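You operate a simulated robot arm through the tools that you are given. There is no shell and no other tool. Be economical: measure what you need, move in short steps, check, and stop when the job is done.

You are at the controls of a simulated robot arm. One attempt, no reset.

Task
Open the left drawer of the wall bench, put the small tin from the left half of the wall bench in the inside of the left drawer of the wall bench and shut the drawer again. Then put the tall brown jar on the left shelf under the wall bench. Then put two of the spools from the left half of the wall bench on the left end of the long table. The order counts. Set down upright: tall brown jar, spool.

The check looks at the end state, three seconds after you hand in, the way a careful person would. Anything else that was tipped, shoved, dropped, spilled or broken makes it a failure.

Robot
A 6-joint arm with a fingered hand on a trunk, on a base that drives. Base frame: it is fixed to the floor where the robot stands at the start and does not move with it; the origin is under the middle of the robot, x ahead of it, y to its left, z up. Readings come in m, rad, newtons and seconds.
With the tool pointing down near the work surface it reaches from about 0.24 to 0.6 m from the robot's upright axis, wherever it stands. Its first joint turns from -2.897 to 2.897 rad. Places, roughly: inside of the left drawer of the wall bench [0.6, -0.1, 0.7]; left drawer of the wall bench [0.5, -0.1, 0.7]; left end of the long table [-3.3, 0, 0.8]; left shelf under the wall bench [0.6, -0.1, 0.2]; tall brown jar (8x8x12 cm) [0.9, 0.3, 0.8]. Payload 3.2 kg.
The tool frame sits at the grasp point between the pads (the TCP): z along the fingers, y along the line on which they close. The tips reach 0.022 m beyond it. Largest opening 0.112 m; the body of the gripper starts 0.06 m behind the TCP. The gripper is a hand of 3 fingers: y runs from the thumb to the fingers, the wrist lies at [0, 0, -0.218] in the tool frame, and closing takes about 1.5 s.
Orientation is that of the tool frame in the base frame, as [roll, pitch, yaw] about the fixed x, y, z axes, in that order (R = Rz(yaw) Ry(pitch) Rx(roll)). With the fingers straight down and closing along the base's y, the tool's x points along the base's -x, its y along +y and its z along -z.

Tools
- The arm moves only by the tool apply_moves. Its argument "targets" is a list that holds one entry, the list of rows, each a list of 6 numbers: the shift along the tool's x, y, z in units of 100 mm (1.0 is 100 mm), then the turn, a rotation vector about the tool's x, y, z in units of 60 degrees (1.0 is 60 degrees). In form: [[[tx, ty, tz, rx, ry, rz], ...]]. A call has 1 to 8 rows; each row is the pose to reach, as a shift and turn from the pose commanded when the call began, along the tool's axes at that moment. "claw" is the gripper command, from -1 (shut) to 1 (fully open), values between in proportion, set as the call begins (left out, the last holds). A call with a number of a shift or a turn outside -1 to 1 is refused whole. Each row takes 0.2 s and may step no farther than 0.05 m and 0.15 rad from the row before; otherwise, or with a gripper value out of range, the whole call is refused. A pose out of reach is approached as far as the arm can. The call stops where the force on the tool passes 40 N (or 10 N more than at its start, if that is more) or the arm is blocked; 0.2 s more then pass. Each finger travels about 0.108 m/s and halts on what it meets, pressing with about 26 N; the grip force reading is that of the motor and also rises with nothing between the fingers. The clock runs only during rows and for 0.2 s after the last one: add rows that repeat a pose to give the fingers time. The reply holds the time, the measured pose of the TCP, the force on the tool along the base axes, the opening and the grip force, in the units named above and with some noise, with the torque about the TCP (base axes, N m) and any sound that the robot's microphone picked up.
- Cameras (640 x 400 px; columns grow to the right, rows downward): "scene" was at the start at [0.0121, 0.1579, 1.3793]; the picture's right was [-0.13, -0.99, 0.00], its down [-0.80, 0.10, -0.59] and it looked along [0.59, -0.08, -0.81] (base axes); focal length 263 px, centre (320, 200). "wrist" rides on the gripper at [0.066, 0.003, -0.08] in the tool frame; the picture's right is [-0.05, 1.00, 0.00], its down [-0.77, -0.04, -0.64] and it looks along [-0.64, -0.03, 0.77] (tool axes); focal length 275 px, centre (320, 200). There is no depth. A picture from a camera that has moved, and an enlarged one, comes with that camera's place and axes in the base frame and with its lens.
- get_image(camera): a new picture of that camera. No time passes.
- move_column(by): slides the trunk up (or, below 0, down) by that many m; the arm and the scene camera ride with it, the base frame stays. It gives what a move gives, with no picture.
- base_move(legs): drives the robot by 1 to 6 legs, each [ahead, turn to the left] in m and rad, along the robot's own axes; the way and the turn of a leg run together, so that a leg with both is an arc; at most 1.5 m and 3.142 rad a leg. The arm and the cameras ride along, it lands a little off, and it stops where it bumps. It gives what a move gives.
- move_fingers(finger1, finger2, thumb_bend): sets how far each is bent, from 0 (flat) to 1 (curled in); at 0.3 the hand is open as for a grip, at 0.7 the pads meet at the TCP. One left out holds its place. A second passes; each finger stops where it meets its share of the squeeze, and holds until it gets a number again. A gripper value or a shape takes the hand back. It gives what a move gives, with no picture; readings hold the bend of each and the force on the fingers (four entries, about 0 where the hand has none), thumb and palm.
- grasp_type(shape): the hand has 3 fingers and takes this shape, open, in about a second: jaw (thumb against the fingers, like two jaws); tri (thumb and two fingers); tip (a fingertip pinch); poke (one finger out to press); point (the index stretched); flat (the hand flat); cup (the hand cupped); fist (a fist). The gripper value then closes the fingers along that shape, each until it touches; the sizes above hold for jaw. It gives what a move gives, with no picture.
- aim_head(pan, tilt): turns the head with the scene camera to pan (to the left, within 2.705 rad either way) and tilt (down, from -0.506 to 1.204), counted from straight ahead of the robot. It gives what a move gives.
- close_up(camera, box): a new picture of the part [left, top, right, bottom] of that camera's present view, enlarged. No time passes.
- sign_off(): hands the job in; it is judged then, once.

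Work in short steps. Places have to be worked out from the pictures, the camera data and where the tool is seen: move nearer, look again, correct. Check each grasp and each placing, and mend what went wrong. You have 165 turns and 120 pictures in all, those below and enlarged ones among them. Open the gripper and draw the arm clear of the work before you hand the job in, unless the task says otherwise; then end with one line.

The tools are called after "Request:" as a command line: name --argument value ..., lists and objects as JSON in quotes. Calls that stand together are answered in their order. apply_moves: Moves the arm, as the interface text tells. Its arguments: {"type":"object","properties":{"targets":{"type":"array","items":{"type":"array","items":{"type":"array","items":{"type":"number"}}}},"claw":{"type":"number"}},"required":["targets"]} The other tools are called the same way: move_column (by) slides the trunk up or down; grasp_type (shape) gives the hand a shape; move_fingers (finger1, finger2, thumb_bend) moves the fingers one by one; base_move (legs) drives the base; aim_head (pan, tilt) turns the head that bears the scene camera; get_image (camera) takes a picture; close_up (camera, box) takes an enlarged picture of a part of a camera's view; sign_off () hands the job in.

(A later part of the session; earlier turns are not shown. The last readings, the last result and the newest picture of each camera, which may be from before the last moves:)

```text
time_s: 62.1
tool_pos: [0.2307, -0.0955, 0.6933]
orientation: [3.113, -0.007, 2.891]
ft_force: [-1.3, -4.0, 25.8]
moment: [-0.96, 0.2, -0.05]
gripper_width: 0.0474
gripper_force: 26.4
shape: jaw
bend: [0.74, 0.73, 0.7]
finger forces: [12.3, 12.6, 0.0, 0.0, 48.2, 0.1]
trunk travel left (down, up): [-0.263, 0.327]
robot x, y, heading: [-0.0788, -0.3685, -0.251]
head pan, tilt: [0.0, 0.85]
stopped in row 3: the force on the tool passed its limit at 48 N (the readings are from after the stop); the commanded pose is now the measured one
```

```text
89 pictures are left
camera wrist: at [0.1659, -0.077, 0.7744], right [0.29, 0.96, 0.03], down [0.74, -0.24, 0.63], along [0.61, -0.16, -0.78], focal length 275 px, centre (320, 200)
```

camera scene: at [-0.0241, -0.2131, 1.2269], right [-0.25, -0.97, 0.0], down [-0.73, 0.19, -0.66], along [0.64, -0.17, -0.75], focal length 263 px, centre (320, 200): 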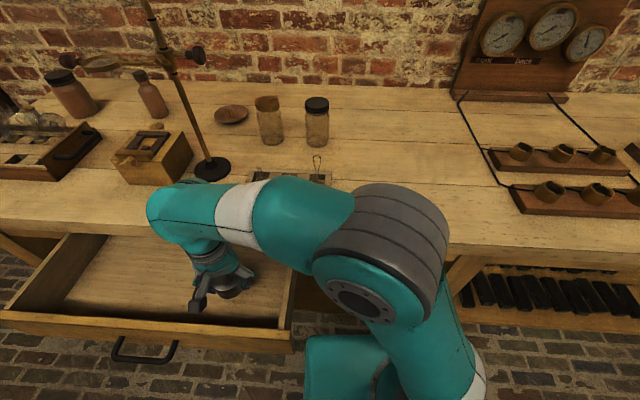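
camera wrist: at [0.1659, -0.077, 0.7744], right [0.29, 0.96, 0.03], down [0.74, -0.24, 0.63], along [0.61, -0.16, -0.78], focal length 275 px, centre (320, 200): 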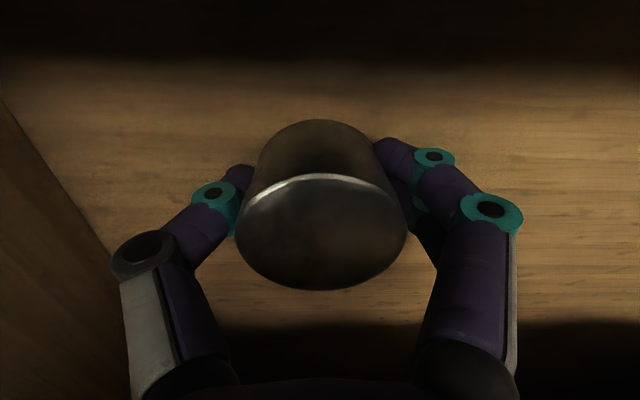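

Contact with the drawer floor. Ease up 2 mm, open, wait.

Request:
apply_moves --targets '[[[0, 0, -0.02, 0, 0, 0], [0, 0, -0.02, 0, 0, 0]]]'

Request:
apply_moves --targets '[[[0, 0, 0, 0, 0, 0], [0, 0, 0, 0, 0, 0], [0, 0, 0, 0, 0, 0], [0, 0, 0, 0, 0, 0], [0, 0, -0.2, 0, 0, 0], [0, 0, -0.5, 0, 0, 0], [0, 0, -0.9, 0, 0, 0]]]' --claw 0.85

Request:
get_image --camera "wrist"

```text
time_s: 62.7
tool_pos: [0.2307, -0.0945, 0.6937]
orientation: [3.117, -0.01, 2.891]
ft_force: [1.2, -4.9, 17.6]
moment: [-0.65, 0.07, 0.03]
gripper_width: 0.0473
gripper_force: 26.2
shape: jaw
bend: [0.74, 0.73, 0.7]
finger forces: [12.3, 13.6, 0.1, 0.0, 38.8, 0.0]
trunk travel left (down, up): [-0.263, 0.327]
robot x, y, heading: [-0.0815, -0.3698, -0.256]
head pan, tilt: [0.0, 0.85]
```

```text
time_s: 63.2
tool_pos: [0.2318, -0.0924, 0.6933]
orientation: [3.109, -0.006, 2.89]
ft_force: [0.4, 0.4, 1.3]
moment: [-0.07, 0.02, 0.05]
gripper_width: 0.1034
gripper_force: 0.0
shape: jaw
bend: [0.45, 0.45, 0.41]
finger forces: [0.0, 0.0, 0.0, 0.1, 1.3, 0.0]
trunk travel left (down, up): [-0.263, 0.327]
robot x, y, heading: [-0.0832, -0.3685, -0.256]
head pan, tilt: [0.0, 0.85]
stopped in row 2: the force on the tool passed its limit at 43 N (the readings are from after the stop); the commanded pose is now the measured one
```

```text
88 pictures are left
camera wrist: at [0.1674, -0.0744, 0.7752], right [0.29, 0.96, 0.03], down [0.74, -0.25, 0.63], along [0.61, -0.16, -0.78], focal length 275 px, centre (320, 200)
```

wrist: 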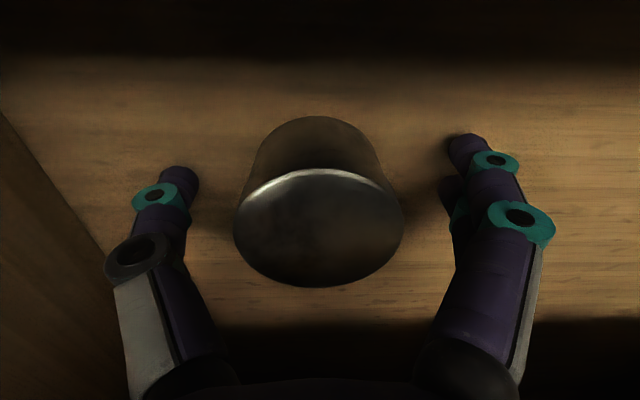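

Tin released, standing. Lift out straight.

Request:
apply_moves --targets '[[[0, 0, -0.2, 0, 0, 0], [0, 0, -0.5, 0, 0, 0], [0, 0, -0.9, 0, 0, 0]]]'

Request:
move_column --by 0.2

Request:
get_image --camera "wrist"

```text
time_s: 64.0
tool_pos: [0.2378, -0.1054, 0.7756]
orientation: [3.105, -0.01, 2.892]
ft_force: [0.2, -0.4, 0.2]
moment: [-0.01, -0.02, -0.01]
gripper_width: 0.1037
gripper_force: 0.1
shape: jaw
bend: [0.45, 0.45, 0.41]
finger forces: [0.0, 0.1, 0.0, 0.0, 0.0, 0.0]
out of reach, approached as far as the arm can: row 3
trunk travel left (down, up): [-0.263, 0.327]
robot x, y, heading: [-0.0813, -0.3682, -0.258]
head pan, tilt: [0.0, 0.85]
```

```text
time_s: 66.2
tool_pos: [0.2373, -0.1061, 0.9763]
orientation: [3.106, -0.009, 2.894]
ft_force: [-0.4, 0.0, -0.4]
moment: [-0.01, -0.02, 0.01]
gripper_width: 0.1032
gripper_force: 0.2
shape: jaw
bend: [0.45, 0.45, 0.41]
finger forces: [0.0, 0.0, 0.0, 0.1, 0.1, 0.0]
trunk travel left (down, up): [-0.463, 0.127]
robot x, y, heading: [-0.0797, -0.3699, -0.259]
head pan, tilt: [0.0, 0.85]
```

```text
87 pictures are left
camera wrist: at [0.1741, -0.0894, 1.0576], right [0.29, 0.96, 0.04], down [0.74, -0.25, 0.63], along [0.61, -0.15, -0.78], focal length 275 px, centre (320, 200)
```

wrist: 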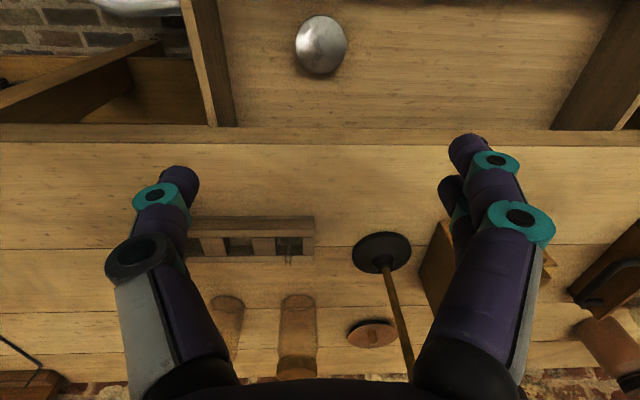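

Tin sits upright in the drawer. Now back away and line up in front of the drawer to push it shut.

Request:
base_move --legs '[[-0.12, 0], [0, -0.84], [-0.55, 0], [0, 0.764]]'

Request:
apply_moves --targets '[[[-0.3, -0.3, -0.1, 0, 0, 0], [-0.6, -0.6, -0.1, 0, 0, 0], [-0.9, -0.95, -0.1, 0, 0, 0]]]' --claw -1

Request:
get_image --camera "scene"

```text
time_s: 74.4
tool_pos: [-0.1117, 0.3915, 0.9762]
orientation: [3.105, -0.009, 2.817]
ft_force: [0.1, 0.6, 0.3]
moment: [0.02, -0.03, -0.05]
gripper_width: 0.1035
gripper_force: 0.0
shape: jaw
bend: [0.45, 0.45, 0.41]
finger forces: [0.0, 0.0, 0.1, 0.0, 0.0, 0.0]
trunk travel left (down, up): [-0.463, 0.127]
robot x, y, heading: [-0.4474, 0.1537, -0.333]
head pan, tilt: [0.0, 0.85]
```

```text
time_s: 75.2
tool_pos: [-0.0558, 0.2711, 0.9816]
orientation: [3.106, -0.01, 2.82]
ft_force: [-0.1, -0.7, 0.0]
moment: [-0.01, -0.01, -0.02]
gripper_width: 0.0
gripper_force: 21.4
shape: jaw
bend: [0.66, 0.66, 0.67]
finger forces: [0.0, 0.0, 0.0, 0.1, 0.0, 0.0]
trunk travel left (down, up): [-0.463, 0.127]
robot x, y, heading: [-0.4532, 0.1561, -0.33]
head pan, tilt: [0.0, 0.85]
```

```text
86 pictures are left
camera scene: at [-0.3803, 0.3046, 1.4269], right [-0.33, -0.94, 0.0], down [-0.71, 0.25, -0.66], along [0.62, -0.22, -0.75], focal length 263 px, centre (320, 200)
```

scene: 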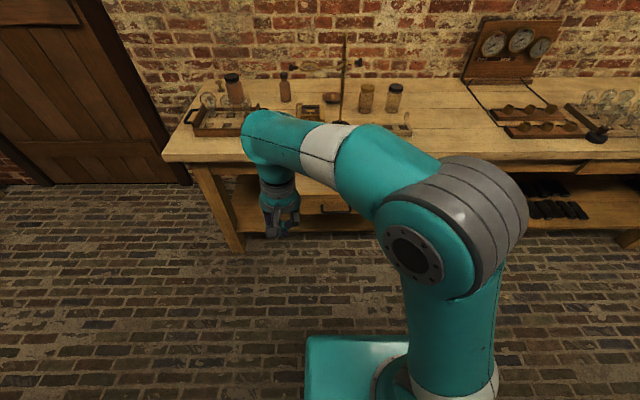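

Pitch the closed hand forward 45°, shift to the handle's line, and lower to handle height.

Request:
apply_moves --targets '[[[0, -0.17, 0, 0, -0.125, 0], [0, -0.34, 0, 0, -0.25, 0], [0, -0.5, 0, 0, -0.375, 0], [0, -0.67, 0, 0, -0.5, 0], [0, -0.84, 0, 0, -0.625, 0], [0, -1.0, 0, 0, -0.75, 0]]]'

Request:
move_column --by -0.255

Request:
get_image --camera "wrist"

Request:
get_image --camera "scene"

```text
time_s: 76.6
tool_pos: [-0.1177, 0.0612, 1.001]
orientation: [3.041, 0.748, 2.783]
ft_force: [0.9, 0.6, -0.8]
moment: [-0.03, -0.02, 0.03]
gripper_width: 0.0
gripper_force: 26.2
shape: jaw
bend: [0.67, 0.67, 0.75]
finger forces: [0.0, 0.0, 0.0, 0.1, 0.0, 0.0]
out of reach, approached as far as the arm can: row 2, 3, 4, 5, 6
trunk travel left (down, up): [-0.463, 0.127]
robot x, y, heading: [-0.4513, 0.1509, -0.334]
head pan, tilt: [0.0, 0.85]
```

```text
time_s: 79.2
tool_pos: [-0.1164, 0.063, 0.7463]
orientation: [3.038, 0.747, 2.784]
ft_force: [-0.2, 0.5, -0.2]
moment: [-0.01, -0.01, 0.0]
gripper_width: 0.0
gripper_force: 26.4
shape: jaw
bend: [0.67, 0.67, 0.75]
finger forces: [0.1, 0.0, 0.0, 0.0, 0.0, 0.1]
trunk travel left (down, up): [-0.208, 0.382]
robot x, y, heading: [-0.4499, 0.1545, -0.332]
head pan, tilt: [0.0, 0.85]
```

```text
85 pictures are left
camera wrist: at [-0.215, 0.0945, 0.7604], right [0.32, 0.94, 0.11], down [0.09, -0.14, 0.99], along [0.94, -0.3, -0.13], focal length 275 px, centre (320, 200)
```

wrist: 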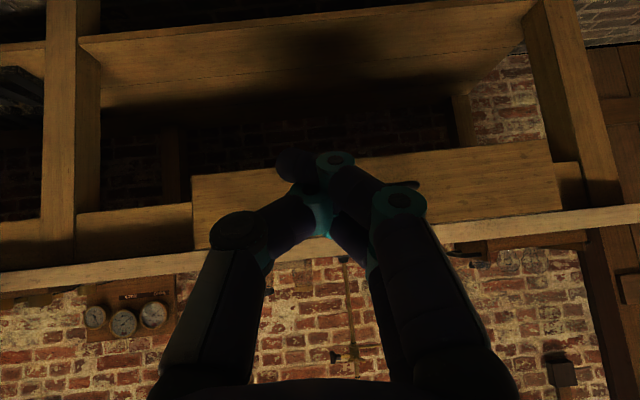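

```text
84 pictures are left
camera scene: at [-0.3805, 0.3047, 1.1719], right [-0.33, -0.95, 0.0], down [-0.71, 0.25, -0.66], along [0.62, -0.22, -0.75], focal length 263 px, centre (320, 200)
```

scene: 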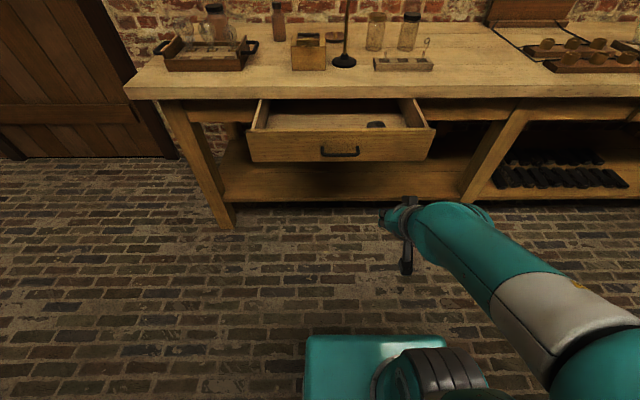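

Drawer front spans z≈0.646–0.744. Lower 55 mm so the fingertips press at z≈0.675, then drive forward.

Request:
move_column --by -0.055

Request:
base_move --legs '[[0.36, 0]]'

Request:
get_image --camera "scene"

```text
time_s: 80.2
tool_pos: [-0.1159, 0.062, 0.6909]
orientation: [3.038, 0.747, 2.781]
ft_force: [-0.2, -0.5, -1.3]
moment: [0.03, 0.0, 0.0]
gripper_width: 0.0
gripper_force: 26.1
shape: jaw
bend: [0.67, 0.67, 0.75]
finger forces: [0.1, 0.0, 0.0, 0.0, 0.0, 0.0]
trunk travel left (down, up): [-0.153, 0.437]
robot x, y, heading: [-0.4501, 0.1504, -0.336]
head pan, tilt: [0.0, 0.85]
```

```text
time_s: 82.5
tool_pos: [0.2263, -0.0556, 0.6907]
orientation: [3.039, 0.747, 2.783]
ft_force: [-0.2, 0.5, 0.8]
moment: [0.02, 0.0, 0.03]
gripper_width: 0.0
gripper_force: 26.5
shape: jaw
bend: [0.67, 0.68, 0.76]
finger forces: [0.0, 0.1, 0.0, 0.1, 0.0, 0.0]
trunk travel left (down, up): [-0.153, 0.437]
robot x, y, heading: [-0.1097, 0.0328, -0.33]
head pan, tilt: [0.0, 0.85]
```

```text
83 pictures are left
camera scene: at [-0.039, 0.1869, 1.1169], right [-0.33, -0.95, 0.0], down [-0.71, 0.24, -0.66], along [0.62, -0.22, -0.75], focal length 263 px, centre (320, 200)
```

scene: 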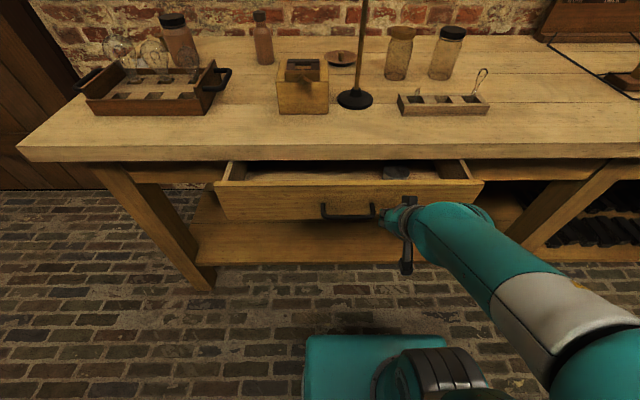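

Drawer is moving in; push on 0.09 m more.

Request:
base_move --legs '[[0.09, 0]]'

Request:
get_image --camera "scene"

```text
time_s: 83.6
tool_pos: [0.3114, -0.0851, 0.6915]
orientation: [3.04, 0.748, 2.783]
ft_force: [-0.2, -0.8, 0.0]
moment: [-0.03, 0.01, 0.0]
gripper_width: 0.0
gripper_force: 25.5
shape: jaw
bend: [0.67, 0.68, 0.76]
finger forces: [0.0, 0.0, 0.0, 0.0, 0.0, 0.0]
trunk travel left (down, up): [-0.153, 0.437]
robot x, y, heading: [-0.0221, 0.0047, -0.33]
head pan, tilt: [0.0, 0.85]
```

```text
82 pictures are left
camera scene: at [0.0462, 0.1575, 1.1169], right [-0.33, -0.95, 0.0], down [-0.71, 0.24, -0.66], along [0.62, -0.21, -0.75], focal length 263 px, centre (320, 200)
```

scene: 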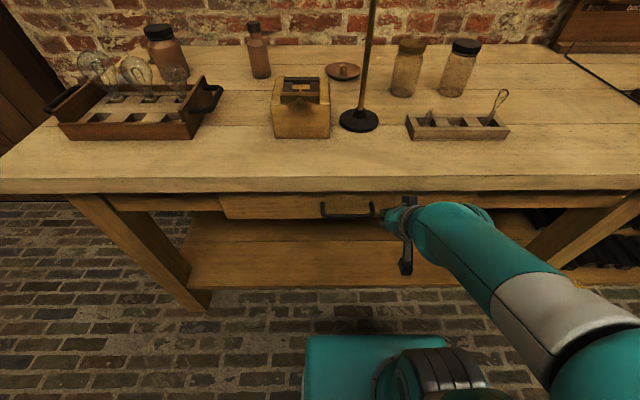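

Nearly shut. Nudge 2 cm more and examine.

Request:
base_move --legs '[[0.02, 0]]'

Request:
close_up --camera "scene" --box '[100, 150, 420, 350]'

```text
time_s: 84.5
tool_pos: [0.3256, -0.0893, 0.6872]
orientation: [3.043, 0.731, 2.792]
ft_force: [-9.5, 3.2, 2.3]
moment: [-0.06, -0.08, -0.23]
gripper_width: 0.0001
gripper_force: 25.6
shape: jaw
bend: [0.67, 0.72, 0.76]
finger forces: [0.0, 13.3, 0.0, 0.0, 0.0, 0.0]
trunk travel left (down, up): [-0.153, 0.437]
robot x, y, heading: [-0.0087, 0.0006, -0.337]
head pan, tilt: [0.0, 0.85]
stopped in leg 1: the force on the tool passed its limit at 45 N (the readings are from after the stop); the commanded pose is now the measured one
```

```text
2.00 times, centred on (260, 250) of scene
camera zoom: at [0.0632, 0.1518, 1.1169], right [-0.32, -0.95, 0.0], down [-0.71, 0.24, -0.66], along [0.63, -0.21, -0.75], focal length 526 px, centre (440, 100)
```

zoom: 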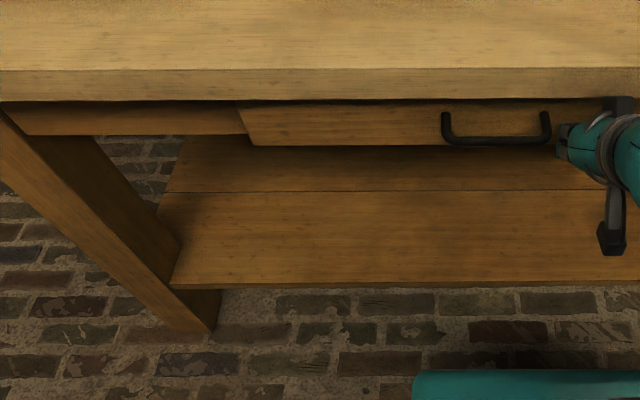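

The push force rose against the stop: drawer is shut. Back off and look to the left end of the bench.

Request:
base_move --legs '[[-0.35, 0]]'

Request:
move_column --by 0.4

Request:
aim_head --pan 0.6 --tilt 0.5

Request:
get_image --camera "scene"

```text
time_s: 86.8
tool_pos: [-0.0056, 0.0248, 0.6867]
orientation: [3.043, 0.731, 2.791]
ft_force: [-0.1, -0.5, -0.2]
moment: [0.01, 0.01, 0.0]
gripper_width: 0.0001
gripper_force: 25.5
shape: jaw
bend: [0.67, 0.68, 0.76]
finger forces: [0.0, 0.0, 0.0, 0.1, 0.0, 0.0]
trunk travel left (down, up): [-0.153, 0.437]
robot x, y, heading: [-0.3351, 0.1137, -0.322]
head pan, tilt: [0.0, 0.85]
```

```text
time_s: 90.7
tool_pos: [-0.0045, 0.0246, 1.0866]
orientation: [3.042, 0.732, 2.791]
ft_force: [0.1, -0.1, -0.2]
moment: [0.02, -0.01, -0.02]
gripper_width: 0.0
gripper_force: 26.5
shape: jaw
bend: [0.67, 0.68, 0.76]
finger forces: [0.0, 0.0, 0.0, 0.1, 0.0, 0.1]
trunk travel left (down, up): [-0.553, 0.037]
robot x, y, heading: [-0.3383, 0.1105, -0.327]
head pan, tilt: [0.0, 0.85]
```

```text
time_s: 91.7
tool_pos: [-0.0036, 0.0252, 1.086]
orientation: [3.042, 0.731, 2.792]
ft_force: [0.4, -0.7, -0.8]
moment: [-0.03, -0.01, 0.0]
gripper_width: 0.0
gripper_force: 25.6
shape: jaw
bend: [0.67, 0.68, 0.76]
finger forces: [0.0, 0.0, 0.1, 0.0, 0.1, 0.1]
trunk travel left (down, up): [-0.553, 0.037]
robot x, y, heading: [-0.3391, 0.1119, -0.326]
head pan, tilt: [0.6, 0.499]
```

```text
80 pictures are left
camera scene: at [-0.254, 0.3144, 1.5468], right [0.27, -0.96, 0.0], down [-0.46, -0.13, -0.88], along [0.85, 0.23, -0.48], focal length 263 px, centre (320, 200)
```

scene: 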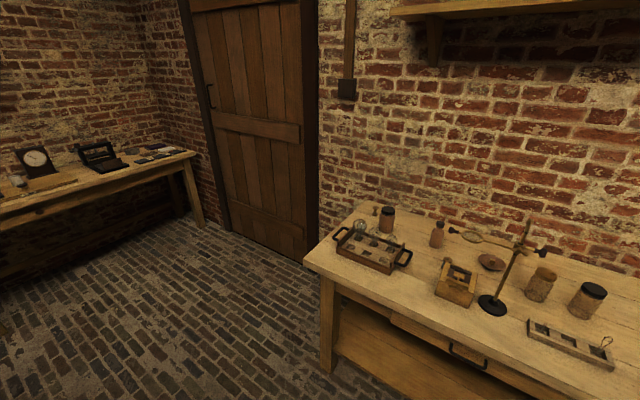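

Plenty of floor at the left end. Enlarge the left end of the bench.

Request:
close_up --camera "scene" --box '[290, 180, 450, 280]'

```text
4.00 times, centred on (370, 230) of scene
camera zoom: at [-0.254, 0.3144, 1.5468], right [0.27, -0.96, 0.0], down [-0.46, -0.13, -0.88], along [0.85, 0.23, -0.48], focal length 1053 px, centre (120, 80)
```

zoom: 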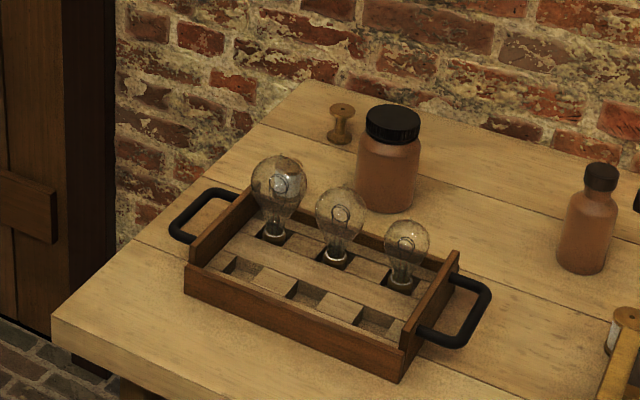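

Jar at about (0.873, 0.283), base z 0.79, reachable from the bench's left end. Drive around there and face along the bench.

Request:
base_move --legs '[[0, 1.562], [1.15, 0], [0, -1.571], [0.92, 0]]'

Request:
base_move --legs '[[0, -1.571]]'

Request:
aim_head --pan 0.5 --tilt 0.8

Request:
get_image --camera "scene"

Request:
get_image --camera "wrist"

```text
time_s: 109.6
tool_pos: [1.245, 0.7979, 1.087]
orientation: [3.045, 0.732, 2.781]
ft_force: [-29.9, 13.7, -11.1]
moment: [0.29, 0.18, -0.57]
gripper_width: 0.0
gripper_force: 25.6
shape: jaw
bend: [0.67, 0.73, 0.76]
finger forces: [0.1, 36.3, 0.0, 0.0, 0.1, 0.0]
trunk travel left (down, up): [-0.553, 0.037]
robot x, y, heading: [0.916, 0.8868, -0.348]
head pan, tilt: [0.6, 0.499]
```

```text
time_s: 113.8
tool_pos: [0.8287, 0.5564, 1.0854]
orientation: [3.041, 0.73, 1.216]
ft_force: [-0.7, 0.0, -0.6]
moment: [0.0, 0.02, -0.01]
gripper_width: 0.0001
gripper_force: 26.1
shape: jaw
bend: [0.67, 0.69, 0.76]
finger forces: [0.0, 0.0, 0.0, 0.0, 0.1, 0.0]
trunk travel left (down, up): [-0.553, 0.037]
robot x, y, heading: [0.9166, 0.8845, -1.906]
head pan, tilt: [0.6, 0.499]
```

```text
time_s: 114.6
tool_pos: [0.8277, 0.5555, 1.0863]
orientation: [3.045, 0.731, 1.214]
ft_force: [-0.7, 0.1, -0.4]
moment: [0.0, -0.01, -0.03]
gripper_width: 0.0
gripper_force: 25.6
shape: jaw
bend: [0.67, 0.69, 0.76]
finger forces: [0.0, 0.1, 0.0, 0.1, 0.1, 0.0]
trunk travel left (down, up): [-0.553, 0.037]
robot x, y, heading: [0.9163, 0.8873, -1.907]
head pan, tilt: [0.499, 0.799]
```

```text
78 pictures are left
camera scene: at [1.1073, 0.811, 1.521], right [-0.99, -0.16, 0.0], down [-0.12, 0.71, -0.7], along [0.11, -0.69, -0.72], focal length 263 px, centre (320, 200)
```

scene: 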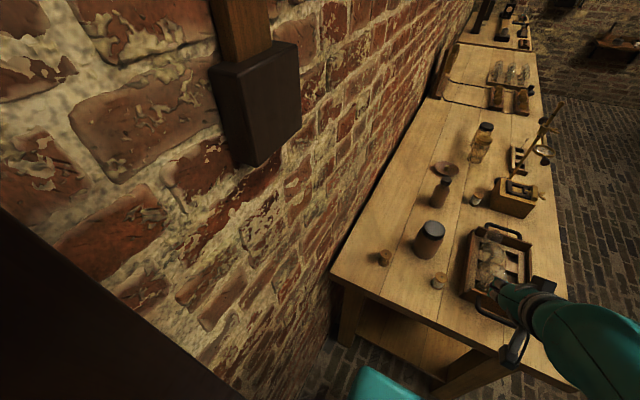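

```text
77 pictures are left
camera wrist: at [0.8591, 0.6555, 1.1022], right [0.94, -0.32, 0.1], down [-0.15, -0.11, 0.98], along [-0.3, -0.94, -0.15], focal length 275 px, centre (320, 200)
```

wrist: 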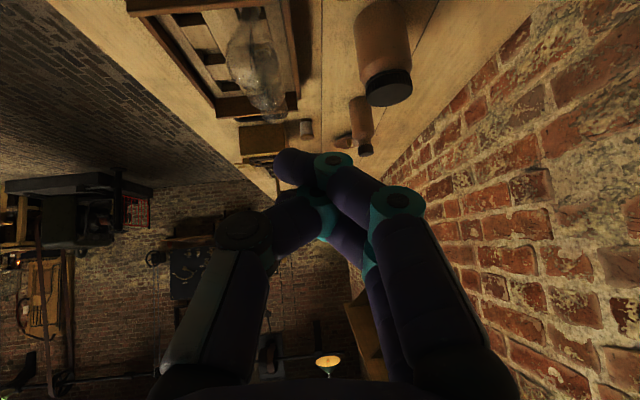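

The hand lightly touched the door during the drive, no harm. Now enlarge the jar area from this close viewpoint.

Request:
close_up --camera "scene" --box '[360, 160, 560, 285]'

```text
3.20 times, centred on (460, 222) of scene
camera zoom: at [1.1073, 0.811, 1.521], right [-0.99, -0.16, 0.0], down [-0.12, 0.71, -0.7], along [0.11, -0.69, -0.72], focal length 842 px, centre (-128, 128)
```

zoom: 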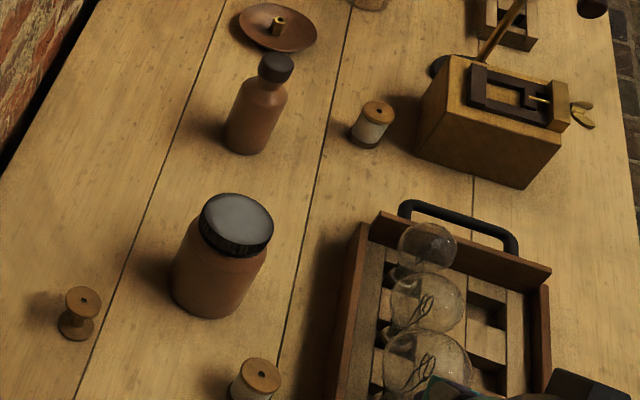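

Jar is at about (0.86, 0.286). I'll flatten the tool's tilt to 30° below horizontal, open the hand and approach at height.

Request:
apply_moves --targets '[[[-0.25, 0.135, 0.17, 0.02, -0.075, -0.004], [-0.5, 0.27, 0.34, 0.04, -0.15, -0.008], [-0.75, 0.4, 0.51, 0.06, -0.225, -0.012], [-1.0, 0.54, 0.68, 0.078, -0.3, -0.0156]]]' --claw 1

Request:
get_image --camera "wrist"

```text
time_s: 115.6
tool_pos: [0.8431, 0.425, 1.1064]
orientation: [3.121, 1.045, 1.211]
ft_force: [0.9, -0.3, 0.9]
moment: [0.0, -0.01, 0.03]
gripper_width: 0.112
gripper_force: 0.2
shape: jaw
bend: [0.3, 0.3, 0.3]
finger forces: [0.0, 0.1, 0.0, 0.0, 0.0, 0.0]
out of reach, approached as far as the arm can: row 1, 2
trunk travel left (down, up): [-0.553, 0.037]
robot x, y, heading: [0.9165, 0.8886, -1.91]
head pan, tilt: [0.499, 0.799]
```

```text
75 pictures are left
camera wrist: at [0.8807, 0.5227, 1.0905], right [0.93, -0.36, 0.05], down [0.01, 0.17, 0.99], along [-0.36, -0.92, 0.16], focal length 275 px, centre (320, 200)
```

wrist: 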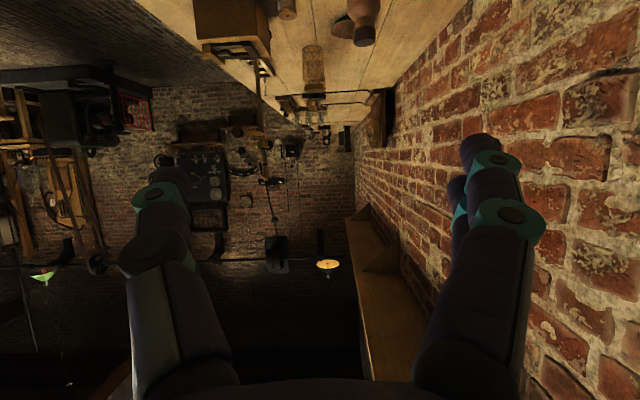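

Shift left to line up with the jar, then lower 0.18 m with the trunk and check from both cameras.

Request:
apply_moves --targets '[[[-0.03, 0.3, 0.05, 0, 0, 0], [-0.09, 0.62, 0.15, 0, 0, 0]]]'

Request:
move_column --by -0.15

Request:
get_image --camera "wrist"

Request:
get_image --camera "scene"

```text
time_s: 116.2
tool_pos: [0.897, 0.3872, 1.1067]
orientation: [3.124, 1.043, 1.211]
ft_force: [-0.1, 0.1, 0.5]
moment: [0.02, 0.0, 0.03]
gripper_width: 0.1121
gripper_force: 0.0
shape: jaw
bend: [0.3, 0.3, 0.3]
finger forces: [0.0, 0.0, 0.0, 0.0, 0.0, 0.0]
trunk travel left (down, up): [-0.553, 0.037]
robot x, y, heading: [0.9214, 0.8859, -1.908]
head pan, tilt: [0.499, 0.799]
```

```text
time_s: 118.0
tool_pos: [0.8962, 0.3889, 0.9577]
orientation: [3.123, 1.042, 1.211]
ft_force: [0.1, 0.8, 0.3]
moment: [0.03, 0.0, -0.03]
gripper_width: 0.1117
gripper_force: 0.0
shape: jaw
bend: [0.3, 0.3, 0.3]
finger forces: [0.0, 0.0, 0.0, 0.0, 0.0, 0.0]
trunk travel left (down, up): [-0.403, 0.187]
robot x, y, heading: [0.916, 0.8849, -1.91]
head pan, tilt: [0.499, 0.799]
```

```text
74 pictures are left
camera wrist: at [0.9339, 0.4854, 0.9408], right [0.93, -0.36, 0.05], down [0.01, 0.17, 0.99], along [-0.36, -0.92, 0.16], focal length 275 px, centre (320, 200)
```

wrist: 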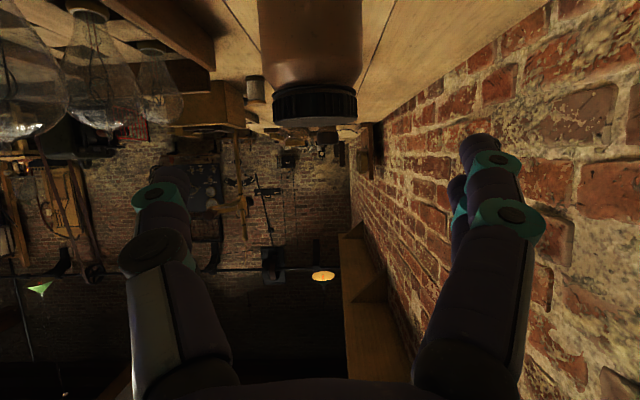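

```text
73 pictures are left
camera scene: at [1.1073, 0.811, 1.371], right [-0.99, -0.16, 0.0], down [-0.12, 0.71, -0.7], along [0.11, -0.69, -0.72], focal length 263 px, centre (320, 200)
```

scene: 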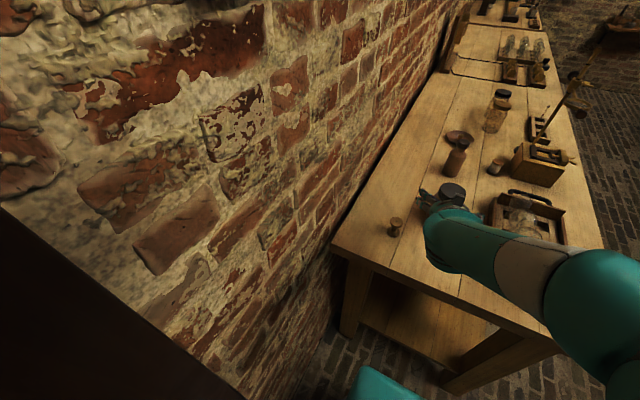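

Jar is nearly centred (6 mm to image left). Approach along the tool axis 0.1 m.

Request:
apply_moves --targets '[[[0, -0.06, 0.25, 0, 0, 0], [0, -0.06, 0.5, 0, 0, 0], [0, -0.06, 0.75, 0, 0, 0], [0, -0.06, 1.0, 0, 0, 0]]]'

Request:
get_image --camera "wrist"

```text
time_s: 119.0
tool_pos: [0.8624, 0.3078, 0.9053]
orientation: [3.123, 1.043, 1.21]
ft_force: [0.0, -0.3, 0.0]
moment: [0.0, -0.01, 0.01]
gripper_width: 0.1121
gripper_force: 0.0
shape: jaw
bend: [0.3, 0.3, 0.3]
finger forces: [0.0, 0.0, 0.1, 0.0, 0.0, 0.0]
trunk travel left (down, up): [-0.403, 0.187]
robot x, y, heading: [0.9171, 0.8876, -1.908]
head pan, tilt: [0.499, 0.799]
```

```text
72 pictures are left
camera wrist: at [0.9001, 0.4054, 0.89], right [0.93, -0.36, 0.05], down [0.01, 0.17, 0.99], along [-0.36, -0.92, 0.16], focal length 275 px, centre (320, 200)
```

wrist: 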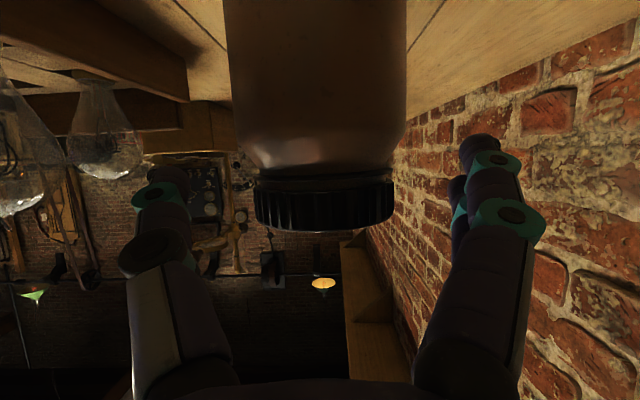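

Jar axis is ~2 cm further forward; the straight body ends near z 0.88. Move forward 18 mm and down 43 mm.

Request:
apply_moves --targets '[[[0.14, -0.02, 0.18, 0, 0, 0], [0.28, -0.02, 0.37, 0, 0, 0]]]'

Request:
get_image --camera "wrist"

Request:
close_up --camera "scene" --box '[360, 130, 560, 255]'

```text
time_s: 119.6
tool_pos: [0.8545, 0.2917, 0.8635]
orientation: [3.122, 1.045, 1.212]
ft_force: [-0.2, -0.4, 0.7]
moment: [0.0, 0.0, -0.01]
gripper_width: 0.1121
gripper_force: 0.1
shape: jaw
bend: [0.3, 0.3, 0.3]
finger forces: [0.1, 0.1, 0.0, 0.0, 0.0, 0.0]
trunk travel left (down, up): [-0.403, 0.187]
robot x, y, heading: [0.9194, 0.8896, -1.906]
head pan, tilt: [0.499, 0.799]
```

```text
71 pictures are left
camera wrist: at [0.8923, 0.3888, 0.8477], right [0.93, -0.36, 0.05], down [0.01, 0.17, 0.99], along [-0.36, -0.92, 0.16], focal length 275 px, centre (320, 200)
```

wrist: 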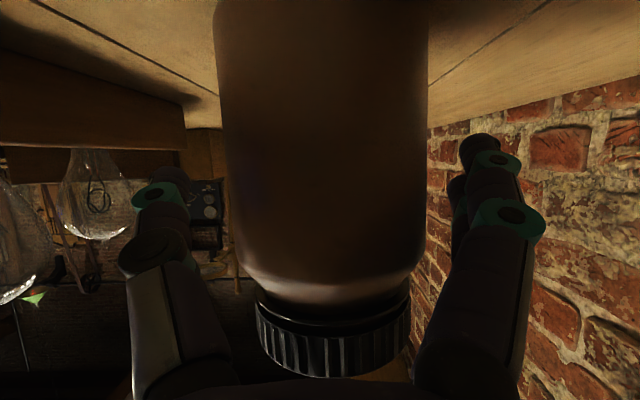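

```text
3.20 times, centred on (460, 192) of scene
camera zoom: at [1.1073, 0.8108, 1.3709], right [-0.99, -0.16, 0.0], down [-0.12, 0.71, -0.7], along [0.11, -0.69, -0.72], focal length 842 px, centre (-128, 224)
```

zoom: 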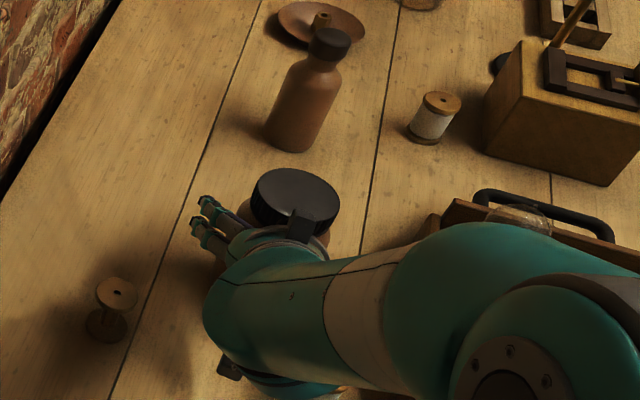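

Jar axis essentially at the TCP. Close the gripper.

Request:
apply_moves --targets '[[[0, 0, 0, 0, 0, 0], [0, 0, 0, 0, 0, 0], [0, 0, 0, 0, 0, 0], [0, 0, 0, 0, 0, 0], [0, 0, 0, 0, 0, 0], [0, 0, 0, 0, 0, 0]]]' --claw -1

Request:
get_image --camera "wrist"

```text
time_s: 121.0
tool_pos: [0.8553, 0.2921, 0.8641]
orientation: [3.122, 1.043, 1.212]
ft_force: [-0.8, -1.5, -0.1]
moment: [0.03, -0.01, -0.03]
gripper_width: 0.0611
gripper_force: 26.1
shape: jaw
bend: [0.71, 0.71, 0.72]
finger forces: [12.4, 11.7, 0.0, 0.0, 24.2, 0.0]
trunk travel left (down, up): [-0.403, 0.187]
robot x, y, heading: [0.9204, 0.8848, -1.909]
head pan, tilt: [0.499, 0.799]
```

```text
69 pictures are left
camera wrist: at [0.8922, 0.3889, 0.8478], right [0.93, -0.36, 0.05], down [0.01, 0.17, 0.99], along [-0.36, -0.92, 0.16], focal length 275 px, centre (320, 200)
```

wrist: 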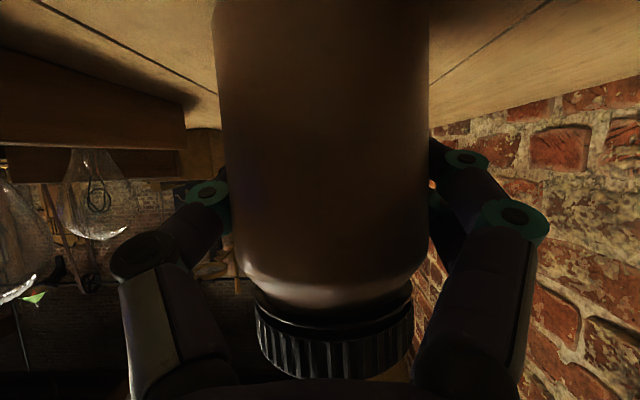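

Jar gripped. Lift 0.18 m by trunk, check, then carry it round to the front of the bench.

Request:
move_column --by 0.185

Request:
get_image --camera "wrist"

Request:
get_image --camera "scene"

```text
time_s: 123.0
tool_pos: [0.8541, 0.2918, 1.0494]
orientation: [3.123, 1.045, 1.21]
ft_force: [0.0, -0.5, -3.1]
moment: [0.0, 0.04, 0.0]
gripper_width: 0.0609
gripper_force: 26.1
shape: jaw
bend: [0.71, 0.72, 0.72]
finger forces: [12.7, 11.0, 0.0, 0.1, 24.0, 0.0]
trunk travel left (down, up): [-0.588, 0.002]
robot x, y, heading: [0.9189, 0.8898, -1.906]
head pan, tilt: [0.499, 0.799]
```

```text
68 pictures are left
camera wrist: at [0.8923, 0.3887, 1.0326], right [0.93, -0.36, 0.05], down [0.01, 0.17, 0.99], along [-0.36, -0.92, 0.16], focal length 275 px, centre (320, 200)
```

wrist: 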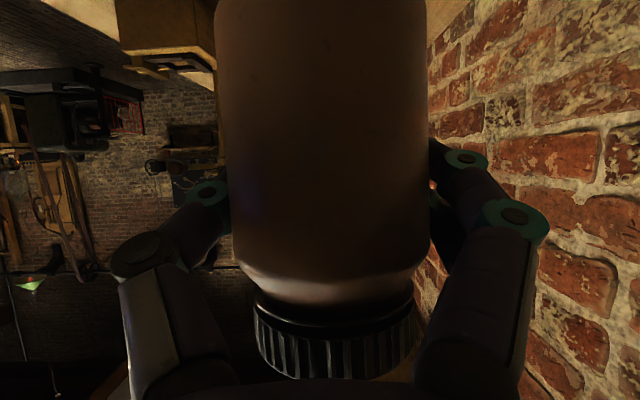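

```text
67 pictures are left
camera scene: at [1.1073, 0.8105, 1.5559], right [-0.99, -0.16, 0.0], down [-0.12, 0.71, -0.7], along [0.11, -0.69, -0.72], focal length 263 px, centre (320, 200)
```

scene: 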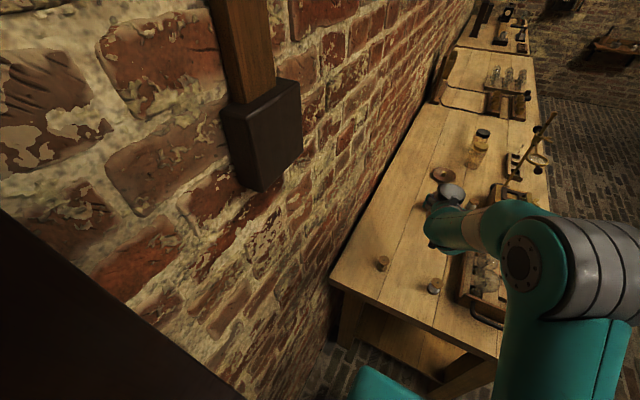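

Jar securely held. Back off 0.3 m to clear the bench, then drive around.

Request:
base_move --legs '[[-0.3, 0], [0, -1.571], [1.0, 0], [0, 1.571], [1.25, 0]]'

Request:
base_move --legs '[[0, 1.571]]'

Request:
aim_head --pan 0.2 --tilt 0.85

Request:
get_image --camera "scene"

```text
time_s: 143.3
tool_pos: [-0.3874, -0.2876, 1.049]
orientation: [3.122, 1.043, 1.22]
ft_force: [0.2, -0.2, -3.0]
moment: [0.01, 0.02, 0.0]
gripper_width: 0.0609
gripper_force: 26.1
shape: jaw
bend: [0.71, 0.72, 0.72]
finger forces: [12.9, 10.4, 0.0, 0.1, 23.5, 0.0]
trunk travel left (down, up): [-0.588, 0.002]
robot x, y, heading: [-0.3289, 0.308, -1.9]
head pan, tilt: [0.499, 0.799]
```

```text
time_s: 147.5
tool_pos: [0.2673, 0.2472, 1.049]
orientation: [3.123, 1.044, 2.787]
ft_force: [0.5, 0.7, -2.7]
moment: [0.01, 0.06, 0.02]
gripper_width: 0.0608
gripper_force: 25.6
shape: jaw
bend: [0.71, 0.72, 0.72]
finger forces: [12.9, 10.5, 0.0, 0.0, 23.4, 0.0]
trunk travel left (down, up): [-0.588, 0.002]
robot x, y, heading: [-0.3263, 0.3117, -0.331]
head pan, tilt: [0.499, 0.799]
```

```text
time_s: 148.3
tool_pos: [0.267, 0.2468, 1.0485]
orientation: [3.122, 1.043, 2.787]
ft_force: [0.0, -0.3, -2.7]
moment: [0.0, 0.0, -0.02]
gripper_width: 0.0605
gripper_force: 25.6
shape: jaw
bend: [0.71, 0.72, 0.72]
finger forces: [12.9, 10.2, 0.1, 0.1, 23.2, 0.0]
trunk travel left (down, up): [-0.588, 0.002]
robot x, y, heading: [-0.3291, 0.3104, -0.328]
head pan, tilt: [0.201, 0.85]
```

```text
66 pictures are left
camera scene: at [-0.2536, 0.4764, 1.5519], right [-0.13, -0.99, 0.0], down [-0.74, 0.1, -0.66], along [0.65, -0.09, -0.75], focal length 263 px, centre (320, 200)
```

scene: 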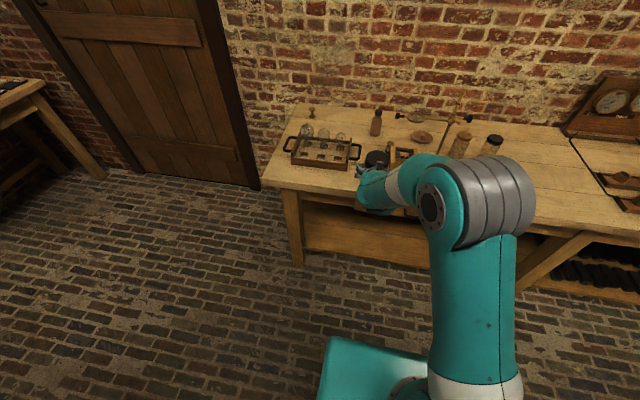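

Positioned in front; jar at d=0.17 in front of bench edge (0.32). Lower the trunk fully.

Request:
move_column --by -0.4

Request:
move_column --by -0.17

Request:
get_image --camera "scene"

Request:
get_image --camera "wrist"

```text
time_s: 152.1
tool_pos: [0.2673, 0.2464, 0.6479]
orientation: [3.124, 1.044, 2.784]
ft_force: [-0.4, -0.5, -2.9]
moment: [0.0, 0.02, 0.01]
gripper_width: 0.0607
gripper_force: 25.9
shape: jaw
bend: [0.71, 0.72, 0.72]
finger forces: [12.8, 10.4, 0.0, 0.0, 23.3, 0.0]
trunk travel left (down, up): [-0.188, 0.402]
robot x, y, heading: [-0.3294, 0.3095, -0.328]
head pan, tilt: [0.201, 0.85]
```

```text
time_s: 154.0
tool_pos: [0.2663, 0.248, 0.4785]
orientation: [3.124, 1.044, 2.784]
ft_force: [-0.4, -0.3, -3.6]
moment: [-0.01, 0.03, -0.01]
gripper_width: 0.0605
gripper_force: 26.4
shape: jaw
bend: [0.71, 0.72, 0.72]
finger forces: [12.8, 10.4, 0.1, 0.1, 23.3, 0.0]
trunk travel left (down, up): [-0.018, 0.572]
robot x, y, heading: [-0.3299, 0.3109, -0.331]
head pan, tilt: [0.201, 0.85]
```

```text
65 pictures are left
camera scene: at [-0.2538, 0.4763, 0.9819], right [-0.13, -0.99, 0.0], down [-0.74, 0.1, -0.66], along [0.65, -0.09, -0.75], focal length 263 px, centre (320, 200)
```

scene: 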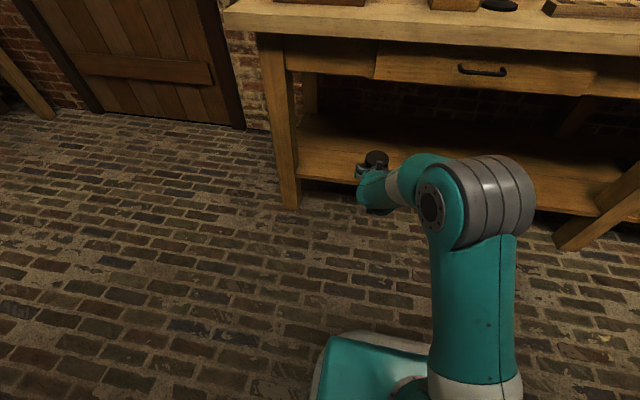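

```text
64 pictures are left
camera wrist: at [0.1706, 0.2858, 0.4627], right [0.35, 0.93, 0.05], down [-0.17, 0.01, 0.99], along [0.92, -0.36, 0.16], focal length 275 px, centre (320, 200)
```

wrist: 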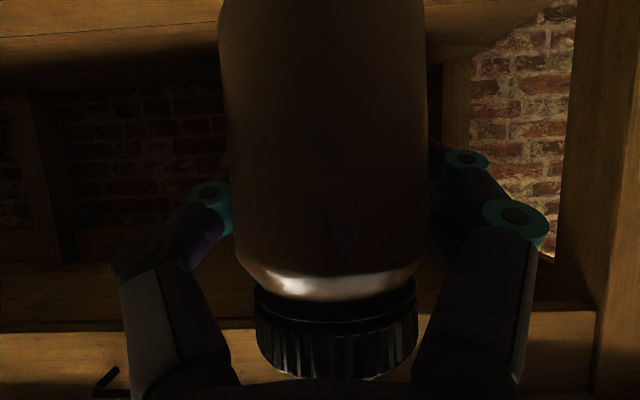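

Shelf surface looks to be at z≈0.22, front edge d≈0.37. Lower the arm ~0.13 m, pulling in slightly.

Request:
apply_moves --targets '[[[0.35, 0, 0.06, 0, 0, 0], [0.7, 0, 0.12, 0, 0, 0]]]'

Request:
apply_moves --targets '[[[0.35, 0, 0.06, 0, 0, 0], [0.7, 0, 0.12, 0, 0, 0]]]'

Request:
get_image --camera "scene"

```text
time_s: 154.6
tool_pos: [0.2425, 0.2567, 0.412]
orientation: [3.123, 1.042, 2.786]
ft_force: [-0.6, 0.1, -3.4]
moment: [-0.04, 0.03, 0.0]
gripper_width: 0.0604
gripper_force: 25.6
shape: jaw
bend: [0.71, 0.72, 0.72]
finger forces: [12.6, 10.4, 0.0, 0.0, 22.2, 0.0]
trunk travel left (down, up): [-0.018, 0.572]
robot x, y, heading: [-0.3302, 0.3107, -0.336]
head pan, tilt: [0.201, 0.85]
```

```text
time_s: 155.2
tool_pos: [0.2242, 0.2738, 0.35]
orientation: [3.132, 1.04, 2.785]
ft_force: [0.6, 0.6, -3.7]
moment: [-0.02, -0.01, 0.02]
gripper_width: 0.0604
gripper_force: 26.1
shape: jaw
bend: [0.71, 0.72, 0.72]
finger forces: [12.8, 10.3, 0.0, 0.0, 22.2, 0.1]
out of reach, approached as far as the arm can: row 2
trunk travel left (down, up): [-0.018, 0.572]
robot x, y, heading: [-0.3233, 0.3105, -0.332]
head pan, tilt: [0.201, 0.85]
```

```text
63 pictures are left
camera scene: at [-0.2539, 0.4762, 0.9819], right [-0.13, -0.99, 0.0], down [-0.74, 0.1, -0.66], along [0.65, -0.09, -0.75], focal length 263 px, centre (320, 200)
```

scene: 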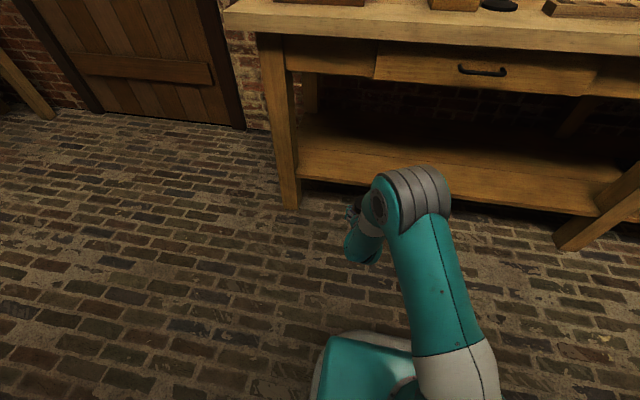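

The elbow is folding up; extend the arm forward ~0.1 m at this height so the elbow stays back and low.

Request:
apply_moves --targets '[[[-0.12, 0, 0.22, 0, 0, 0], [-0.25, 0, 0.43, 0, 0, 0], [-0.37, 0, 0.65, 0, 0, 0], [-0.5, 0, 0.86, 0, 0, 0]]]'

Request:
get_image --camera "scene"

```text
time_s: 156.2
tool_pos: [0.319, 0.2391, 0.3487]
orientation: [3.123, 1.045, 2.785]
ft_force: [0.1, -0.1, -2.4]
moment: [-0.01, -0.04, 0.01]
gripper_width: 0.0603
gripper_force: 25.7
shape: jaw
bend: [0.71, 0.72, 0.72]
finger forces: [12.7, 10.3, 0.0, 0.0, 22.2, 0.1]
trunk travel left (down, up): [-0.018, 0.572]
robot x, y, heading: [-0.3289, 0.3072, -0.334]
head pan, tilt: [0.201, 0.85]
```

```text
62 pictures are left
camera scene: at [-0.2537, 0.4763, 0.9819], right [-0.13, -0.99, 0.0], down [-0.74, 0.1, -0.66], along [0.65, -0.09, -0.75], focal length 263 px, centre (320, 200)
```

scene: 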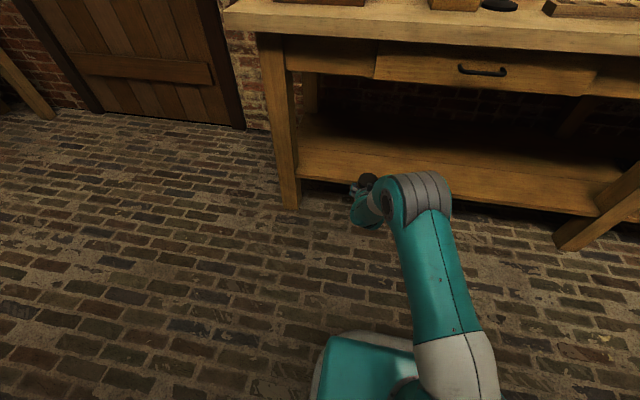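

Good; extend another 0.07 m.

Request:
apply_moves --targets '[[[-0.12, 0, 0.21, 0, 0, 0], [-0.24, 0, 0.42, 0, 0, 0], [-0.36, 0, 0.62, 0, 0, 0]]]'

Request:
get_image --camera "scene"

Request:
get_image --camera "wrist"

```text
time_s: 157.0
tool_pos: [0.3861, 0.2161, 0.3493]
orientation: [3.122, 1.044, 2.784]
ft_force: [-1.1, -0.3, -3.2]
moment: [0.01, 0.0, 0.01]
gripper_width: 0.0599
gripper_force: 26.0
shape: jaw
bend: [0.71, 0.72, 0.72]
finger forces: [12.7, 10.3, 0.0, 0.1, 22.1, 0.1]
trunk travel left (down, up): [-0.018, 0.572]
robot x, y, heading: [-0.3283, 0.3082, -0.332]
head pan, tilt: [0.201, 0.85]
```

```text
61 pictures are left
camera scene: at [-0.2537, 0.4763, 0.9819], right [-0.13, -0.99, 0.0], down [-0.74, 0.1, -0.66], along [0.65, -0.09, -0.75], focal length 263 px, centre (320, 200)
```

scene: 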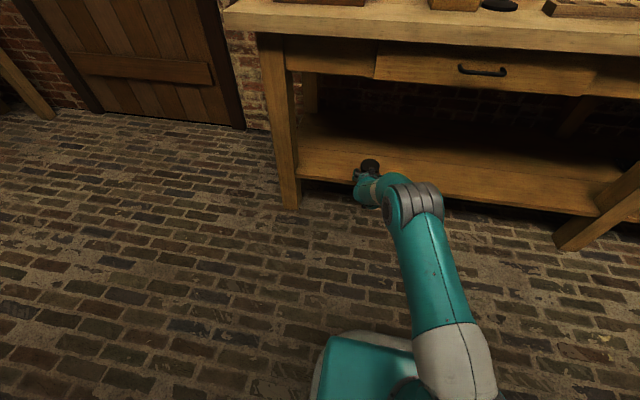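

```text
60 pictures are left
camera wrist: at [0.2895, 0.2543, 0.3336], right [0.35, 0.93, 0.05], down [-0.17, 0.01, 0.99], along [0.92, -0.36, 0.16], focal length 275 px, centre (320, 200)
```

wrist: 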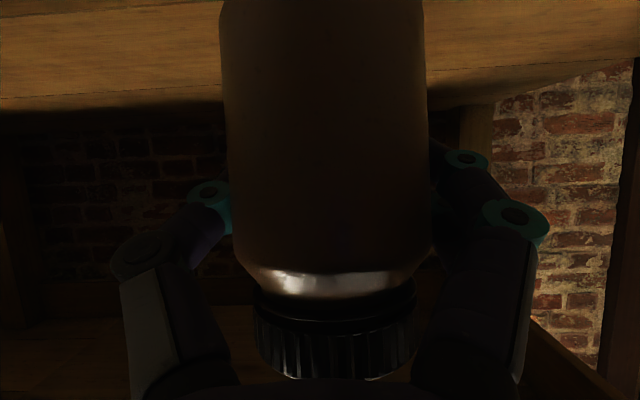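

Elbow is low and well clear. Drive forward 0.19 m to bring the jar over the shelf.

Request:
base_move --legs '[[0.19, 0]]'

Request:
get_image --camera "scene"

```text
time_s: 158.6
tool_pos: [0.5649, 0.1527, 0.3499]
orientation: [3.123, 1.044, 2.784]
ft_force: [0.3, -0.2, -3.4]
moment: [0.0, 0.02, -0.04]
gripper_width: 0.0601
gripper_force: 26.4
shape: jaw
bend: [0.71, 0.72, 0.72]
finger forces: [12.6, 10.4, 0.1, 0.0, 22.1, 0.0]
trunk travel left (down, up): [-0.018, 0.572]
robot x, y, heading: [-0.1477, 0.2447, -0.336]
head pan, tilt: [0.201, 0.85]
```

```text
59 pictures are left
camera scene: at [-0.0741, 0.4137, 0.9819], right [-0.13, -0.99, 0.0], down [-0.74, 0.1, -0.66], along [0.65, -0.09, -0.75], focal length 263 px, centre (320, 200)
```

scene: 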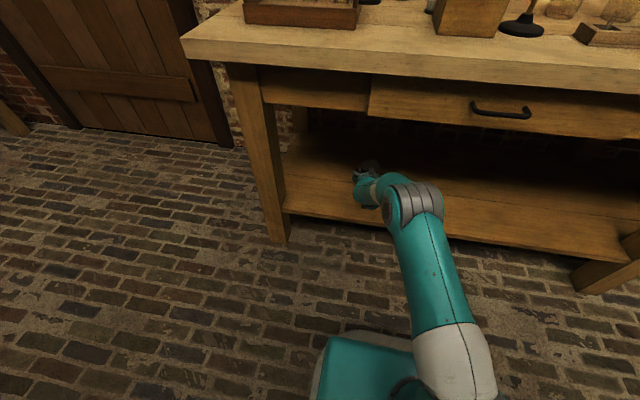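

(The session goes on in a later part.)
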